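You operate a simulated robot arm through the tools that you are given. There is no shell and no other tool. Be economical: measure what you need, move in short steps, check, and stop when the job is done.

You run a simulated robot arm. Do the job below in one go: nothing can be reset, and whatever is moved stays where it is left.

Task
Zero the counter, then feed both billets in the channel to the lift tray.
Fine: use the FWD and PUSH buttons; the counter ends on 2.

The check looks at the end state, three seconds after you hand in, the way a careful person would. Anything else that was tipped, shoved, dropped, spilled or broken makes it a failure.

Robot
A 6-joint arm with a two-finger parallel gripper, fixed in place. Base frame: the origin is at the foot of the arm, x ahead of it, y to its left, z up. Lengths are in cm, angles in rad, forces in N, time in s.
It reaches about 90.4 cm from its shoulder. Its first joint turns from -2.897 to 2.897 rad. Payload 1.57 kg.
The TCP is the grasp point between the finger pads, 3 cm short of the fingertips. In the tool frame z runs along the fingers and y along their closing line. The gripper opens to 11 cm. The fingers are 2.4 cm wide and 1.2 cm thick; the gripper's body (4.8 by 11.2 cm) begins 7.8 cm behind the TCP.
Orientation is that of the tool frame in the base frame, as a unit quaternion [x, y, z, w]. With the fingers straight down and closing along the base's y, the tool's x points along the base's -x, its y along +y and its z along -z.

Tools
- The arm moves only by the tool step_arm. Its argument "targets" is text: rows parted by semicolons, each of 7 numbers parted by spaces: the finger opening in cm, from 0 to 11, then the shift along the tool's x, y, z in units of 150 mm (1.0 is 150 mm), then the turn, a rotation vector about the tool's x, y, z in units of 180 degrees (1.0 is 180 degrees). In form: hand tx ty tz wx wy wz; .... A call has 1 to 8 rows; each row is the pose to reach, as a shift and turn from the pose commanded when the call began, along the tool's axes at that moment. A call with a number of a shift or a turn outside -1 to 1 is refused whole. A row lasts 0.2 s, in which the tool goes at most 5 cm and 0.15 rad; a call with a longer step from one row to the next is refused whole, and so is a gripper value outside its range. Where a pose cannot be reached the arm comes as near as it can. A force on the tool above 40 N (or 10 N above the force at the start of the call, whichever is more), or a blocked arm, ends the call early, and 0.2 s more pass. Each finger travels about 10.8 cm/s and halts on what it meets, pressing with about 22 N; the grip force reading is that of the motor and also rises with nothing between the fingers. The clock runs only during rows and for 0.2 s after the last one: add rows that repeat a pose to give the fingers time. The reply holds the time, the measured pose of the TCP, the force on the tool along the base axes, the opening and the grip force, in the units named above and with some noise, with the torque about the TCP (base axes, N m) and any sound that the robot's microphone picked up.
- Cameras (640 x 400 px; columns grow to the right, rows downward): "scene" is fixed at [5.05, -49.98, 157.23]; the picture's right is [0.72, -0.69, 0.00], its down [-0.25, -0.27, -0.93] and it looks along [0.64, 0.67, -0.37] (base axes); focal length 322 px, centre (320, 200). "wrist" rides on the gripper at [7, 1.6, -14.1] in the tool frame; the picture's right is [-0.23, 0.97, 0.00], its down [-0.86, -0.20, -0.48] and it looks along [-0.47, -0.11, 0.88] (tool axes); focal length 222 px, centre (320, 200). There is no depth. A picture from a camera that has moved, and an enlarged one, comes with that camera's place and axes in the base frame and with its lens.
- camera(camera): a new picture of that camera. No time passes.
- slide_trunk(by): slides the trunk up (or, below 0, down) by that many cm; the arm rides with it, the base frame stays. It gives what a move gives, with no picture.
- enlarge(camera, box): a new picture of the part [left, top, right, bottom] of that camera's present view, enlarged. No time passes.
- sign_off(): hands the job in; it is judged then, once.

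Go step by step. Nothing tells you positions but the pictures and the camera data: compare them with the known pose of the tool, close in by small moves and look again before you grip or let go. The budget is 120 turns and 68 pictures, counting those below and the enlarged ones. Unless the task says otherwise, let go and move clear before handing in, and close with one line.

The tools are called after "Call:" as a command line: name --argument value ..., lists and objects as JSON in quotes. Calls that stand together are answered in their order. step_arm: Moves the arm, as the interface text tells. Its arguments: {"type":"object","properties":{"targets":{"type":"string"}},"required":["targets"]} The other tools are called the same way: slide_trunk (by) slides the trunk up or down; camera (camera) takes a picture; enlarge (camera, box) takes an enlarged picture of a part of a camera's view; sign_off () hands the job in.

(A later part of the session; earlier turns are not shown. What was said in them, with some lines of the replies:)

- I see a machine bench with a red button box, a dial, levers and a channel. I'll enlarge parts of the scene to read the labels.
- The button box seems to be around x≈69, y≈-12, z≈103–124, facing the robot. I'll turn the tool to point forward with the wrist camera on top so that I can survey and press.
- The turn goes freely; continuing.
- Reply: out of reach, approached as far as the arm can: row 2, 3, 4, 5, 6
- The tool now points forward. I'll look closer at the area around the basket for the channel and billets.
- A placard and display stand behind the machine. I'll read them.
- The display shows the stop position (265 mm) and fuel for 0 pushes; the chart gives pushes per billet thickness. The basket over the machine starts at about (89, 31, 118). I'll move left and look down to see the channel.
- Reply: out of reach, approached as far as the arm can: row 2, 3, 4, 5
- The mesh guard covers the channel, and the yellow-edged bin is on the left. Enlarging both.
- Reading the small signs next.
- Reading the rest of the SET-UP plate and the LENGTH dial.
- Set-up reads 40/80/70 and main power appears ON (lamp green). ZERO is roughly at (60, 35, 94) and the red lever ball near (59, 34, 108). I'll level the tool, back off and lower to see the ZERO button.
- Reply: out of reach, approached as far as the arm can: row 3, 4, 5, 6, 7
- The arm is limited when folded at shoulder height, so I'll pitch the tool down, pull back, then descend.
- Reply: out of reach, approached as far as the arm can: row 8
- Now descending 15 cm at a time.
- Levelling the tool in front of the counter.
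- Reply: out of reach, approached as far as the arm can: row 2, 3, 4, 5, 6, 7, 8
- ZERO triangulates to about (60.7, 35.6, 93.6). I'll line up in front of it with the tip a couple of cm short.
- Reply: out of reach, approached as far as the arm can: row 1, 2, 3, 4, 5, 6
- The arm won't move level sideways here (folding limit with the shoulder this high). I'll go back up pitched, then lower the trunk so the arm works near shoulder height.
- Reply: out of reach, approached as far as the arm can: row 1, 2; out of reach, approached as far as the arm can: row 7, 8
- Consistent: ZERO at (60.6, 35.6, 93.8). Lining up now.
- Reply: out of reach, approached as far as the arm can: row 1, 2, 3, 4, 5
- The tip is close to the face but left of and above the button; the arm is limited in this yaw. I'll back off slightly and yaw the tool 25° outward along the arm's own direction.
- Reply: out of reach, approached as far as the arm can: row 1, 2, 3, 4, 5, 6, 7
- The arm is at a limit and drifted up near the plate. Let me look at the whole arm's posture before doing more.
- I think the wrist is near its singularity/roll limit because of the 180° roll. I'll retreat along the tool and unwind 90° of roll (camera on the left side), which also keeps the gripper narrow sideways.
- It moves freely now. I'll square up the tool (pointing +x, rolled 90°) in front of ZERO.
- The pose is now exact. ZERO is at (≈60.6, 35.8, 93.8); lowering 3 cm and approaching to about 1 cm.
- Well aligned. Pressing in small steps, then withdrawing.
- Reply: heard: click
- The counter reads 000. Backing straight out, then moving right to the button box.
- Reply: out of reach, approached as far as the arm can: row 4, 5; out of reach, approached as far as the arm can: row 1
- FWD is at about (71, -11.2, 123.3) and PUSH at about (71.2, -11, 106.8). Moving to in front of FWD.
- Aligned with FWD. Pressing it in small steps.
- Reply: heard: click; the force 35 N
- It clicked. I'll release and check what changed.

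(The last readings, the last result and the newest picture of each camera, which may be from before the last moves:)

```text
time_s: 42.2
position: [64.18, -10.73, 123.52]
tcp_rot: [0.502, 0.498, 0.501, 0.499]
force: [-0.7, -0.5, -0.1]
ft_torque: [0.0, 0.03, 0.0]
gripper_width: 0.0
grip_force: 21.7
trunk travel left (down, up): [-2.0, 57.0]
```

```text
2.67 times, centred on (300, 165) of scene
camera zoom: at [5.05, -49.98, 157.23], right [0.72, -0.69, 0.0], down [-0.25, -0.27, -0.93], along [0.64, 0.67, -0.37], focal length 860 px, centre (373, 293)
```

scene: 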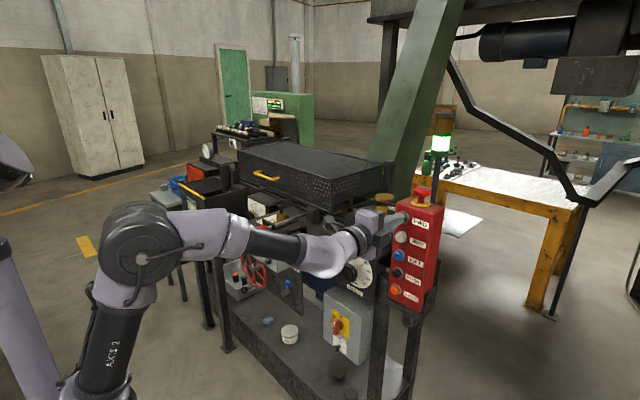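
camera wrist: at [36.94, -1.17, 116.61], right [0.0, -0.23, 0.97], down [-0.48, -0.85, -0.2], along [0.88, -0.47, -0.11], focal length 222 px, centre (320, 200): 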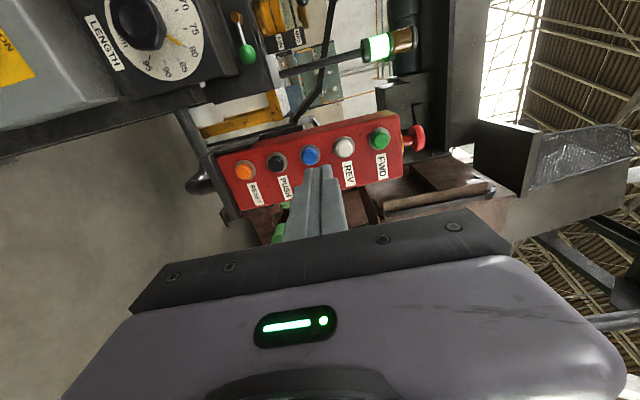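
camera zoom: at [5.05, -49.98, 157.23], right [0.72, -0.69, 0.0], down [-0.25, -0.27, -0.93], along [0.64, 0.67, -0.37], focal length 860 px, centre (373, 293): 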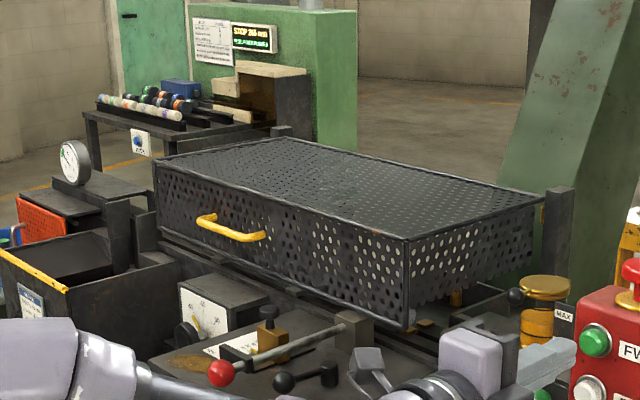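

No clear visible change from here. I'll move down to PUSH and check the counter region meanwhile.

Call:
step_arm --targets "0 0 -0.25 -0.05 0 0 0; 0 0 -0.5 -0.05 0 0 0; 0 0 -0.75 -0.05 0 0 0; 0 0 -1 -0.05 0 0 0; 0 0 -1 -0.05 0 0 0"

Call:
camera --camera "wrist"

Call:
camera --camera "scene"

```text
time_s: 43.4
position: [63.42, -10.75, 108.54]
tcp_rot: [0.502, 0.499, 0.5, 0.499]
force: [1.2, 0.2, 0.3]
ft_torque: [0.0, -0.02, -0.03]
gripper_width: 0.0
grip_force: 21.3
trunk travel left (down, up): [-2.0, 57.0]
```

```text
26 pictures are left
camera wrist: at [49.32, -3.57, 110.22], right [0.0, -0.23, 0.97], down [-0.48, -0.85, -0.2], along [0.88, -0.47, -0.11], focal length 222 px, centre (320, 200)
```

wrist: 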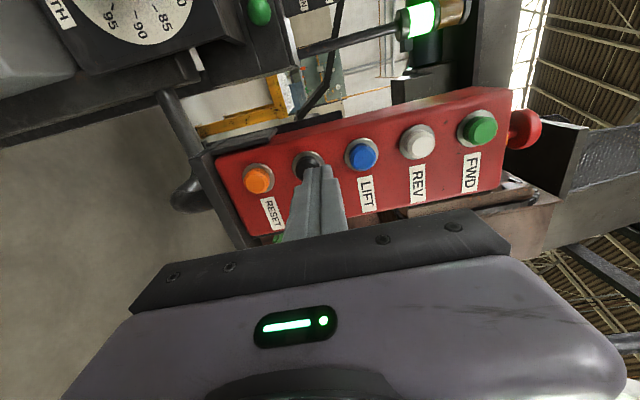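

```text
25 pictures are left
```

scene: 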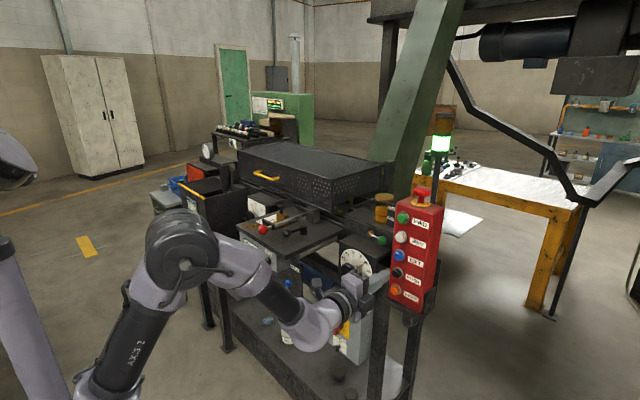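

PUSH is at (≈70.5, -10.5, 107.3). Pressing PUSH.

Call:
step_arm --targets "0 0.015 -0.08 0.06 0 0 0; 0 0.015 -0.08 0.16 0 0 0; 0 0.015 -0.08 0.22 0 0 0; 0 0.015 -0.08 0.25 0 0 0; 0 0.015 -0.08 0.28 0 0 0"

Call:
enlarge --camera "scene" --box '[180, 140, 340, 240]'

```text
time_s: 44.6
position: [67.49, -10.64, 107.35]
tcp_rot: [0.502, 0.498, 0.5, 0.5]
force: [-24.6, -4.4, -5.3]
ft_torque: [-0.12, 0.13, -0.15]
gripper_width: 0.0
grip_force: 21.3
trunk travel left (down, up): [-2.0, 57.0]
heard: click
```

```text
4.00 times, centred on (260, 190) of scene
camera zoom: at [5.05, -49.98, 157.23], right [0.72, -0.69, 0.0], down [-0.25, -0.27, -0.93], along [0.64, 0.67, -0.37], focal length 1289 px, centre (560, 240)
```

zoom: 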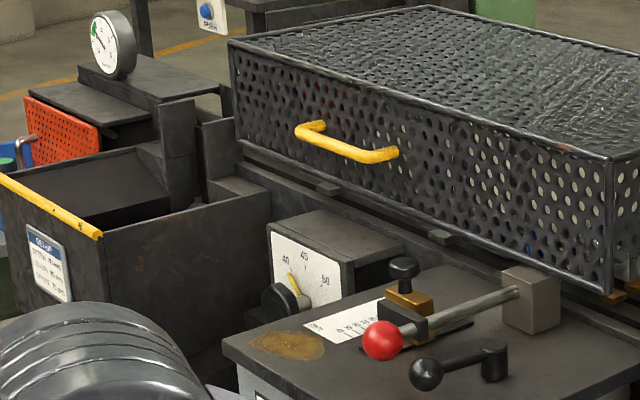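

Clicked. Releasing and checking the counter.

Call:
step_arm --targets "0 0 0 -0.1 0 0 0; 0 0 0 -0.3 0 0 0; 0 0 0 -0.3 0 0 0; 0 0 0 -0.3 0 0 0; 0 0 0 -0.3 0 0 0"

Call:
enlarge --camera "scene" --box '[165, 140, 325, 290]'

```text
time_s: 45.8
position: [63.2, -10.32, 107.39]
tcp_rot: [0.502, 0.499, 0.5, 0.499]
force: [0.3, 0.5, 0.4]
ft_torque: [-0.01, -0.01, -0.02]
gripper_width: 0.0
grip_force: 21.9
trunk travel left (down, up): [-2.0, 57.0]
```

```text
2.67 times, centred on (245, 215) of scene
camera zoom: at [5.05, -49.98, 157.23], right [0.72, -0.69, 0.0], down [-0.25, -0.27, -0.93], along [0.64, 0.67, -0.37], focal length 860 px, centre (520, 160)
```

zoom: 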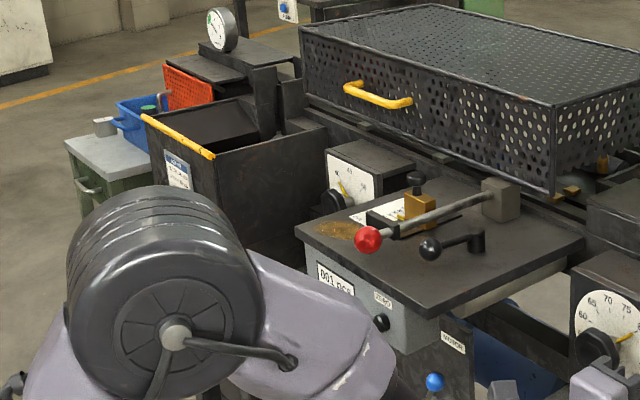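

The counter reads 001. I want to verify that the billet really moved, so zooming on possible tray locations.

Call:
enlarge --camera "scene" --box '[195, 145, 275, 205]'

Call:
enlarge --camera "scene" --box '[310, 170, 400, 226]'

```text
6.67 times, centred on (235, 175) of scene
camera zoom: at [5.05, -49.98, 157.23], right [0.72, -0.69, 0.0], down [-0.25, -0.27, -0.93], along [0.64, 0.67, -0.37], focal length 2149 px, centre (887, 367)
```

zoom: 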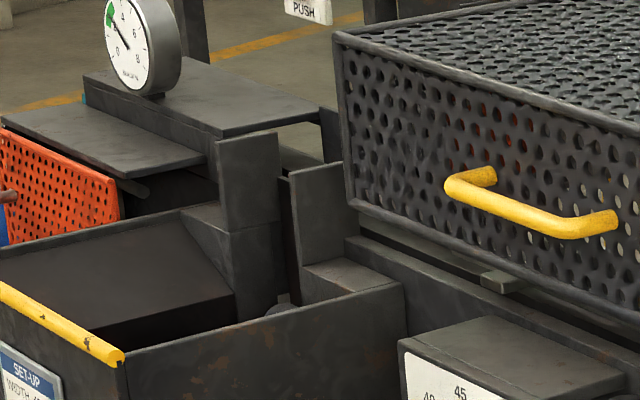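

```text
7.11 times, centred on (355, 198) of scene
camera zoom: at [5.05, -49.98, 157.23], right [0.72, -0.69, 0.0], down [-0.25, -0.27, -0.93], along [0.64, 0.67, -0.37], focal length 2292 px, centre (71, 214)
```

zoom: 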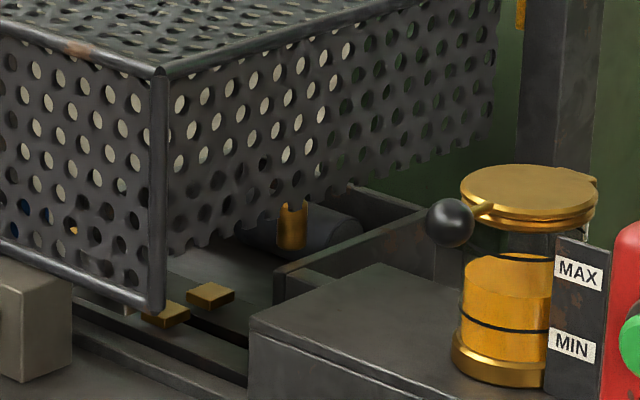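

A billet now lies by the brass post at the right end, which wasn't there before, so FWD+PUSH delivered one. I'll repeat: back up to FWD.

Call:
step_arm --targets "0 -0.01 0.25 0 0 0 0; 0 -0.02 0.5 0 0 0 0; 0 -0.03 0.75 0 0 0 0; 0 -0.03 1 0 0 0 0; 0 -0.03 1 0 0 0 0"

Call:
step_arm --targets "0 0 0.08 0.1 0 0 0; 0 0 0.08 0.2 0 0 0; 0 0 0.08 0.24 0 0 0; 0 0 0.08 0.27 0 0 0; 0 0 0.08 0.29 0 0 0"

Call:
step_arm --targets "0 0 0 -0.1 0 0 0; 0 0 0 -0.3 0 0 0; 0 0 0 -0.3 0 0 0; 0 0 0 -0.3 0 0 0; 0 0 0 -0.3 0 0 0"

Call:
enlarge --camera "scene" --box '[310, 170, 400, 226]'

```text
time_s: 47.0
position: [63.11, -10.92, 122.29]
tcp_rot: [0.501, 0.499, 0.501, 0.499]
force: [-0.2, -0.1, 0.1]
ft_torque: [0.01, 0.01, 0.03]
gripper_width: 0.0
grip_force: 21.0
trunk travel left (down, up): [-2.0, 57.0]
```

```text
time_s: 48.2
position: [67.4, -10.91, 123.52]
tcp_rot: [0.501, 0.499, 0.501, 0.499]
force: [-14.7, 1.6, -4.6]
ft_torque: [-0.04, 0.12, 0.06]
gripper_width: 0.0
grip_force: 21.1
trunk travel left (down, up): [-2.0, 57.0]
heard: click
```

```text
time_s: 49.4
position: [63.2, -11.0, 123.48]
tcp_rot: [0.502, 0.499, 0.5, 0.499]
force: [0.4, -0.5, -0.3]
ft_torque: [-0.01, 0.01, -0.02]
gripper_width: 0.0
grip_force: 21.2
trunk travel left (down, up): [-2.0, 57.0]
```

```text
7.11 times, centred on (355, 198) of scene
camera zoom: at [5.05, -49.98, 157.23], right [0.72, -0.69, 0.0], down [-0.25, -0.27, -0.93], along [0.64, 0.67, -0.37], focal length 2292 px, centre (71, 214)
```

zoom: 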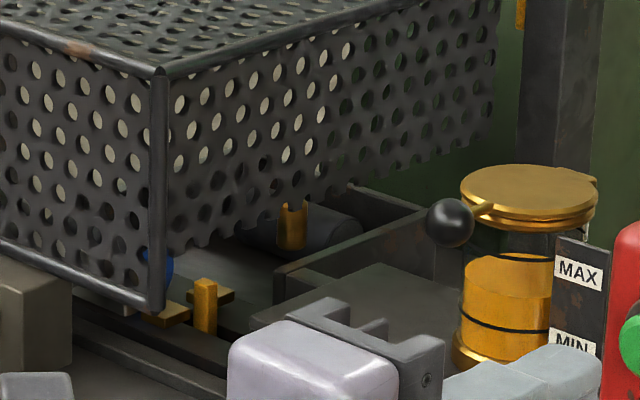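

The next billet (blue end) has arrived at the pusher. Moving down to PUSH and checking that it has settled.

Call:
step_arm --targets "0 0.01 -0.25 0 0 0 0; 0 0.01 -0.5 0 0 0 0; 0 0.01 -0.75 0 0 0 0; 0 0.02 -1 0 0 0 0; 0 0.02 -1 0 0 0 0"

Call:
enlarge --camera "scene" --box '[310, 170, 400, 226]'

```text
time_s: 50.6
position: [63.0, -10.41, 108.65]
tcp_rot: [0.502, 0.498, 0.501, 0.499]
force: [-0.5, 1.1, 0.7]
ft_torque: [-0.03, -0.02, -0.03]
gripper_width: 0.0
grip_force: 20.8
trunk travel left (down, up): [-2.0, 57.0]
```

```text
7.11 times, centred on (355, 198) of scene
camera zoom: at [5.05, -49.98, 157.23], right [0.72, -0.69, 0.0], down [-0.25, -0.27, -0.93], along [0.64, 0.67, -0.37], focal length 2292 px, centre (71, 214)
```

zoom: 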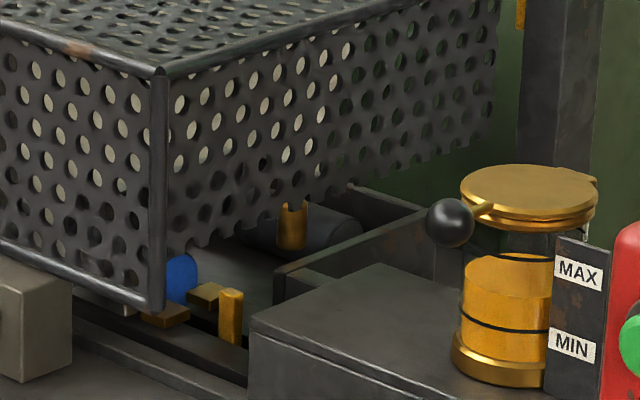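

The billet is still creeping to the right. I'll wait a little and look again before pushing.

Call:
step_arm --targets "0 0 -0.08 0 0 0 0; 0 0 -0.08 0 0 0 0; 0 0 -0.08 0 0 0 0; 0 0 -0.08 0 0 0 0; 0 0 -0.08 0 0 0 0; 0 0 -0.08 0 0 0 0; 0 0 -0.08 0 0 0 0; 0 0 -0.08 0 0 0 0"

Call:
enlarge --camera "scene" --box '[310, 170, 400, 226]'

```text
time_s: 52.4
position: [62.95, -10.35, 107.52]
tcp_rot: [0.502, 0.498, 0.5, 0.499]
force: [-0.3, -1.0, -0.4]
ft_torque: [0.03, 0.01, 0.04]
gripper_width: 0.0
grip_force: 21.5
trunk travel left (down, up): [-2.0, 57.0]
```

```text
7.11 times, centred on (355, 198) of scene
camera zoom: at [5.05, -49.98, 157.23], right [0.72, -0.69, 0.0], down [-0.25, -0.27, -0.93], along [0.64, 0.67, -0.37], focal length 2292 px, centre (71, 214)
```

zoom: 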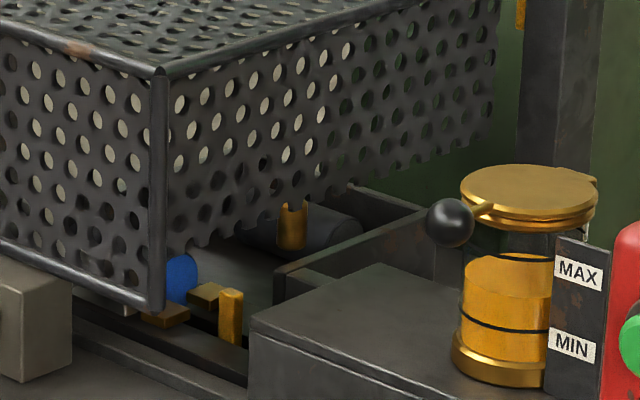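

Settled: the billet stands still at its stop. Pressing PUSH a second time, then releasing.

Call:
step_arm --targets "0 -0.01 0 0.1 0 0 0; 0 -0.01 0 0.22 0 0 0; 0 -0.01 0 0.26 0 0 0; 0 -0.01 0 0.29 0 0 0; 0 -0.01 0 0.31 0 0 0"

Call:
step_arm --targets "0 0 0 -0.1 0 0 0; 0 0 0 -0.3 0 0 0; 0 0 0 -0.5 0 0 0; 0 0 0 -0.5 0 0 0; 0 0 0 -0.5 0 0 0; 0 0 0 -0.5 0 0 0"

Call:
enlarge --camera "scene" --box '[310, 170, 400, 226]'

Call:
enlarge --camera "scene" --box '[225, 220, 305, 275]'

```text
time_s: 53.6
position: [67.45, -10.69, 107.37]
tcp_rot: [0.502, 0.499, 0.5, 0.499]
force: [-22.1, 2.2, -4.4]
ft_torque: [-0.05, 0.12, 0.0]
gripper_width: 0.0
grip_force: 21.5
trunk travel left (down, up): [-2.0, 57.0]
heard: click
```

```text
time_s: 55.0
position: [60.37, -10.65, 107.29]
tcp_rot: [0.502, 0.498, 0.501, 0.499]
force: [0.4, 0.4, 0.0]
ft_torque: [-0.05, -0.01, -0.01]
gripper_width: 0.02
grip_force: 21.8
trunk travel left (down, up): [-2.0, 57.0]
```

```text
7.11 times, centred on (355, 198) of scene
camera zoom: at [5.05, -49.98, 157.23], right [0.72, -0.69, 0.0], down [-0.25, -0.27, -0.93], along [0.64, 0.67, -0.37], focal length 2292 px, centre (71, 214)
```

zoom: 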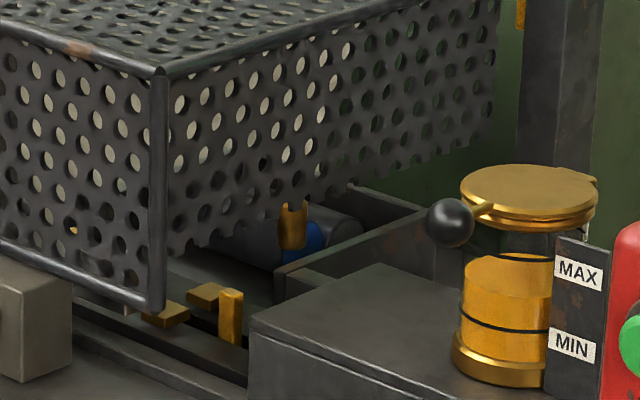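

```text
7.27 times, centred on (265, 248) of scene
camera zoom: at [5.05, -49.98, 157.23], right [0.72, -0.69, 0.0], down [-0.25, -0.27, -0.93], along [0.64, 0.67, -0.37], focal length 2344 px, centre (720, -146)
```

zoom: 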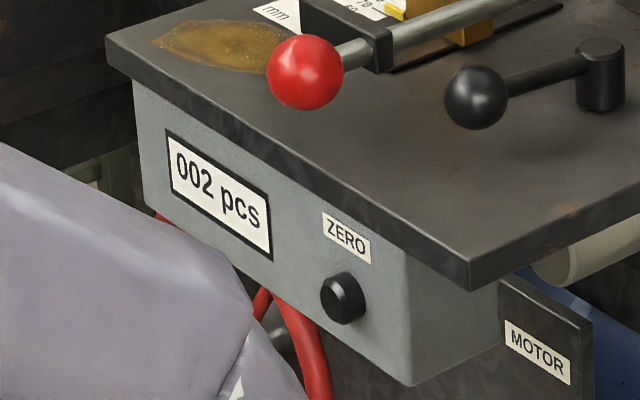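

Counter reads 002 and both billets appear in the tray. I'll back off, let it settle and check once more.

Call:
step_arm --targets "0 0 0 -0.15 0 0 0; 0 0 0 -0.3 0 0 0; 0 0 0 -0.4 0 0 0; 0 0 0 -0.4 0 0 0; 0 0 0 -0.4 0 0 0; 0 0 0 -0.4 0 0 0; 0 0 0 -0.4 0 0 0; 0 0 0 -0.4 0 0 0"

Call:
enlarge --camera "scene" --box '[310, 170, 400, 226]'

Call:
camera --camera "scene"

```text
time_s: 56.8
position: [54.21, -10.63, 107.33]
tcp_rot: [0.503, 0.499, 0.5, 0.498]
force: [0.0, -0.1, -1.3]
ft_torque: [0.0, -0.02, 0.03]
gripper_width: 0.01
grip_force: 21.1
trunk travel left (down, up): [-2.0, 57.0]
```

```text
7.11 times, centred on (355, 198) of scene
camera zoom: at [5.05, -49.98, 157.23], right [0.72, -0.69, 0.0], down [-0.25, -0.27, -0.93], along [0.64, 0.67, -0.37], focal length 2292 px, centre (71, 214)
```

zoom: 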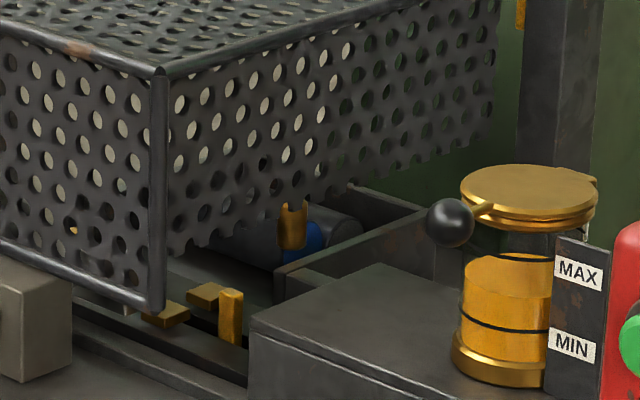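

```text
14 pictures are left
```

scene: 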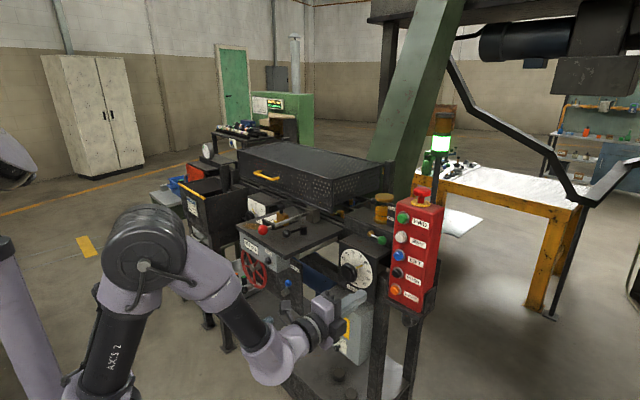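

Everything is quiet. To be sure both billets are in the tray I'll raise the trunk and use the wrist camera for a closer look.

Call:
slide_trunk --by 30

Call:
step_arm --targets "0 0.25 0 0 0 0 0; 0 0.5 0 0 0 0 0; 0 0.75 0 0 0 0 0; 0 1 0 0 0 0 0; 0 1 0 0 0 0 0"

Call:
camera --camera "wrist"

```text
time_s: 59.8
position: [54.28, -10.81, 137.28]
tcp_rot: [0.502, 0.499, 0.5, 0.498]
force: [0.1, 0.2, 0.8]
ft_torque: [-0.01, 0.01, 0.05]
gripper_width: 0.0
grip_force: 20.9
trunk travel left (down, up): [-32.0, 27.0]
```

```text
time_s: 61.0
position: [54.34, 4.29, 137.35]
tcp_rot: [0.502, 0.499, 0.5, 0.499]
force: [1.5, -0.6, 0.1]
ft_torque: [0.0, -0.01, 0.03]
gripper_width: 0.0
grip_force: 21.2
trunk travel left (down, up): [-32.0, 27.0]
```

```text
13 pictures are left
camera wrist: at [40.14, 11.43, 138.99], right [0.0, -0.23, 0.97], down [-0.48, -0.85, -0.2], along [0.88, -0.47, -0.11], focal length 222 px, centre (320, 200)
```

wrist: 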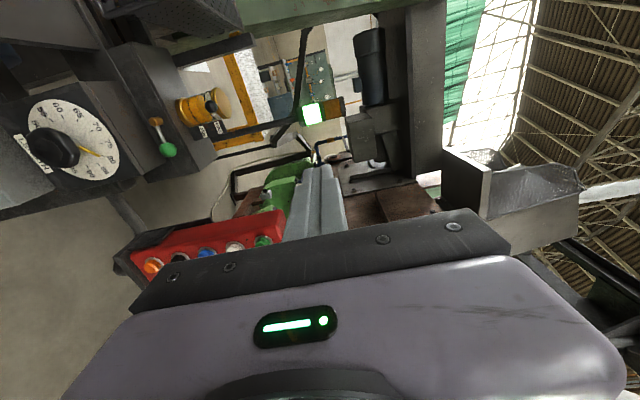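

Call:
step_arm --targets "0 0.25 0 0 0 0 0; 0 0.5 0 0 0 0 0; 0 0.75 0 0 0 0 0; 0 1 0 0 0 0 0; 0 1 0 0 0 0 0"

Call:
step_arm --targets "0 0.25 0 0.2 0 0 0; 0 0.5 0 0.4 0 0 0; 0 0.7 0 0.6 0 0 0; 0 0.7 0 0.6 0 0 0"

Call:
camera --camera "wrist"

```text
time_s: 62.2
position: [54.21, 19.56, 137.72]
tcp_rot: [0.503, 0.499, 0.5, 0.498]
force: [-0.1, 0.2, 0.2]
ft_torque: [0.03, 0.05, 0.0]
gripper_width: 0.01
grip_force: 21.5
trunk travel left (down, up): [-32.0, 27.0]
```

```text
time_s: 63.2
position: [63.11, 29.73, 137.45]
tcp_rot: [0.501, 0.499, 0.501, 0.499]
force: [-0.5, -0.5, 0.0]
ft_torque: [0.0, 0.02, 0.03]
gripper_width: 0.0
grip_force: 21.3
trunk travel left (down, up): [-32.0, 27.0]
```

```text
12 pictures are left
camera wrist: at [48.96, 36.85, 139.02], right [0.0, -0.23, 0.97], down [-0.48, -0.85, -0.2], along [0.88, -0.47, -0.11], focal length 222 px, centre (320, 200)
```

wrist: 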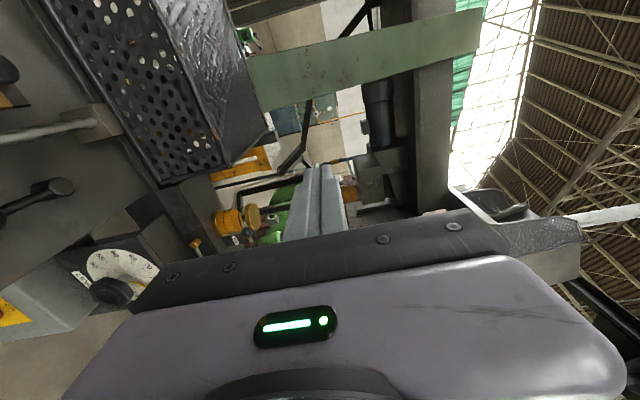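

The guard hides it from here; moving right for a better angle.

Call:
step_arm --targets "0 -0.25 0 0 0 0 0; 0 -0.5 0 0 0 0 0; 0 -0.75 0 0 0 0 0; 0 -1 0 0 0 0 0; 0 -1 0 0 0 0 0"

Call:
enlarge --camera "wrist" --box '[40, 0, 280, 150]'

```text
time_s: 64.4
position: [63.29, 14.61, 137.38]
tcp_rot: [0.502, 0.498, 0.501, 0.499]
force: [-0.6, -0.3, 0.7]
ft_torque: [0.01, 0.0, 0.01]
gripper_width: 0.0
grip_force: 21.6
trunk travel left (down, up): [-32.0, 27.0]
```

```text
2.67 times, centred on (160, 75) of wrist
camera zoom: at [49.01, 21.79, 138.98], right [0.0, -0.23, 0.97], down [-0.48, -0.85, -0.2], along [0.88, -0.47, -0.11], focal length 592 px, centre (747, 533)
```

zoom: 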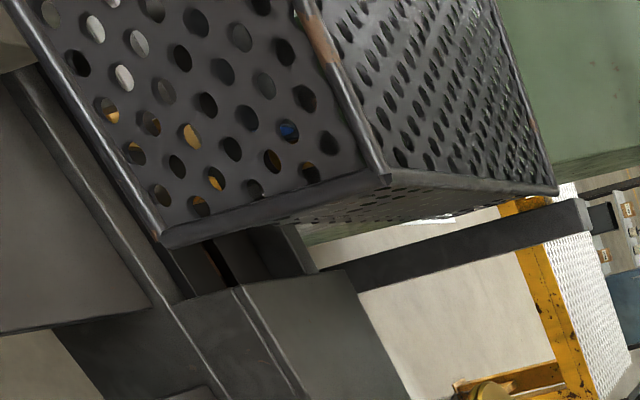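

Blue end seen through the mesh. I'll zoom tightly with the scene camera on the tray and into the channel.

Call:
enlarge --camera "scene" --box '[336, 190, 368, 210]'

Call:
enlarge --camera "scene" --box '[260, 165, 340, 215]'

```text
16.00 times, centred on (352, 200) of scene
camera zoom: at [5.05, -49.98, 157.23], right [0.72, -0.69, 0.0], down [-0.25, -0.27, -0.93], along [0.64, 0.67, -0.37], focal length 5157 px, centre (-192, 200)
```

zoom: 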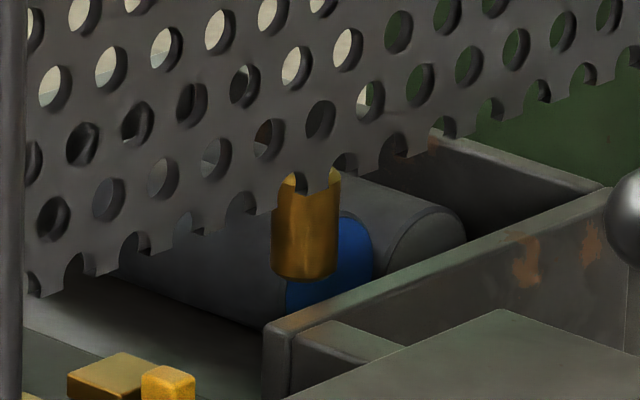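

```text
8.00 times, centred on (300, 190) of scene
camera zoom: at [5.05, -49.98, 157.23], right [0.72, -0.69, 0.0], down [-0.25, -0.27, -0.93], along [0.64, 0.67, -0.37], focal length 2578 px, centre (480, 280)
```

zoom: 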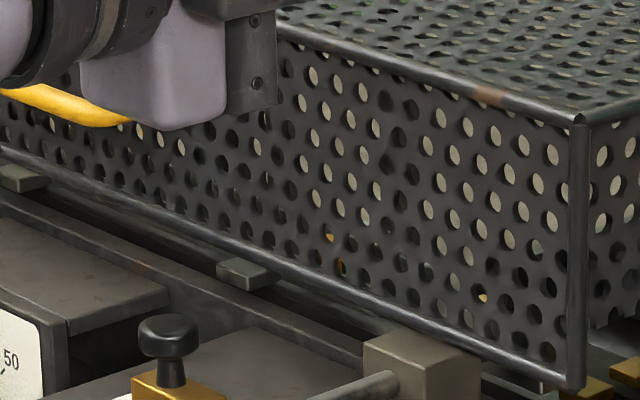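

The tray holds two cylinders, the blue-ended billet and the first one behind it. The channel looks empty, the counter reads 002 and the arm is clear, so I'm handing in.

Call:
sign_off

```text
The job is handed in.
```

I zeroed the counter and fed both billets to the lift tray with FWD and PUSH twice; the counter reads 002 and the arm is clear of the machine.
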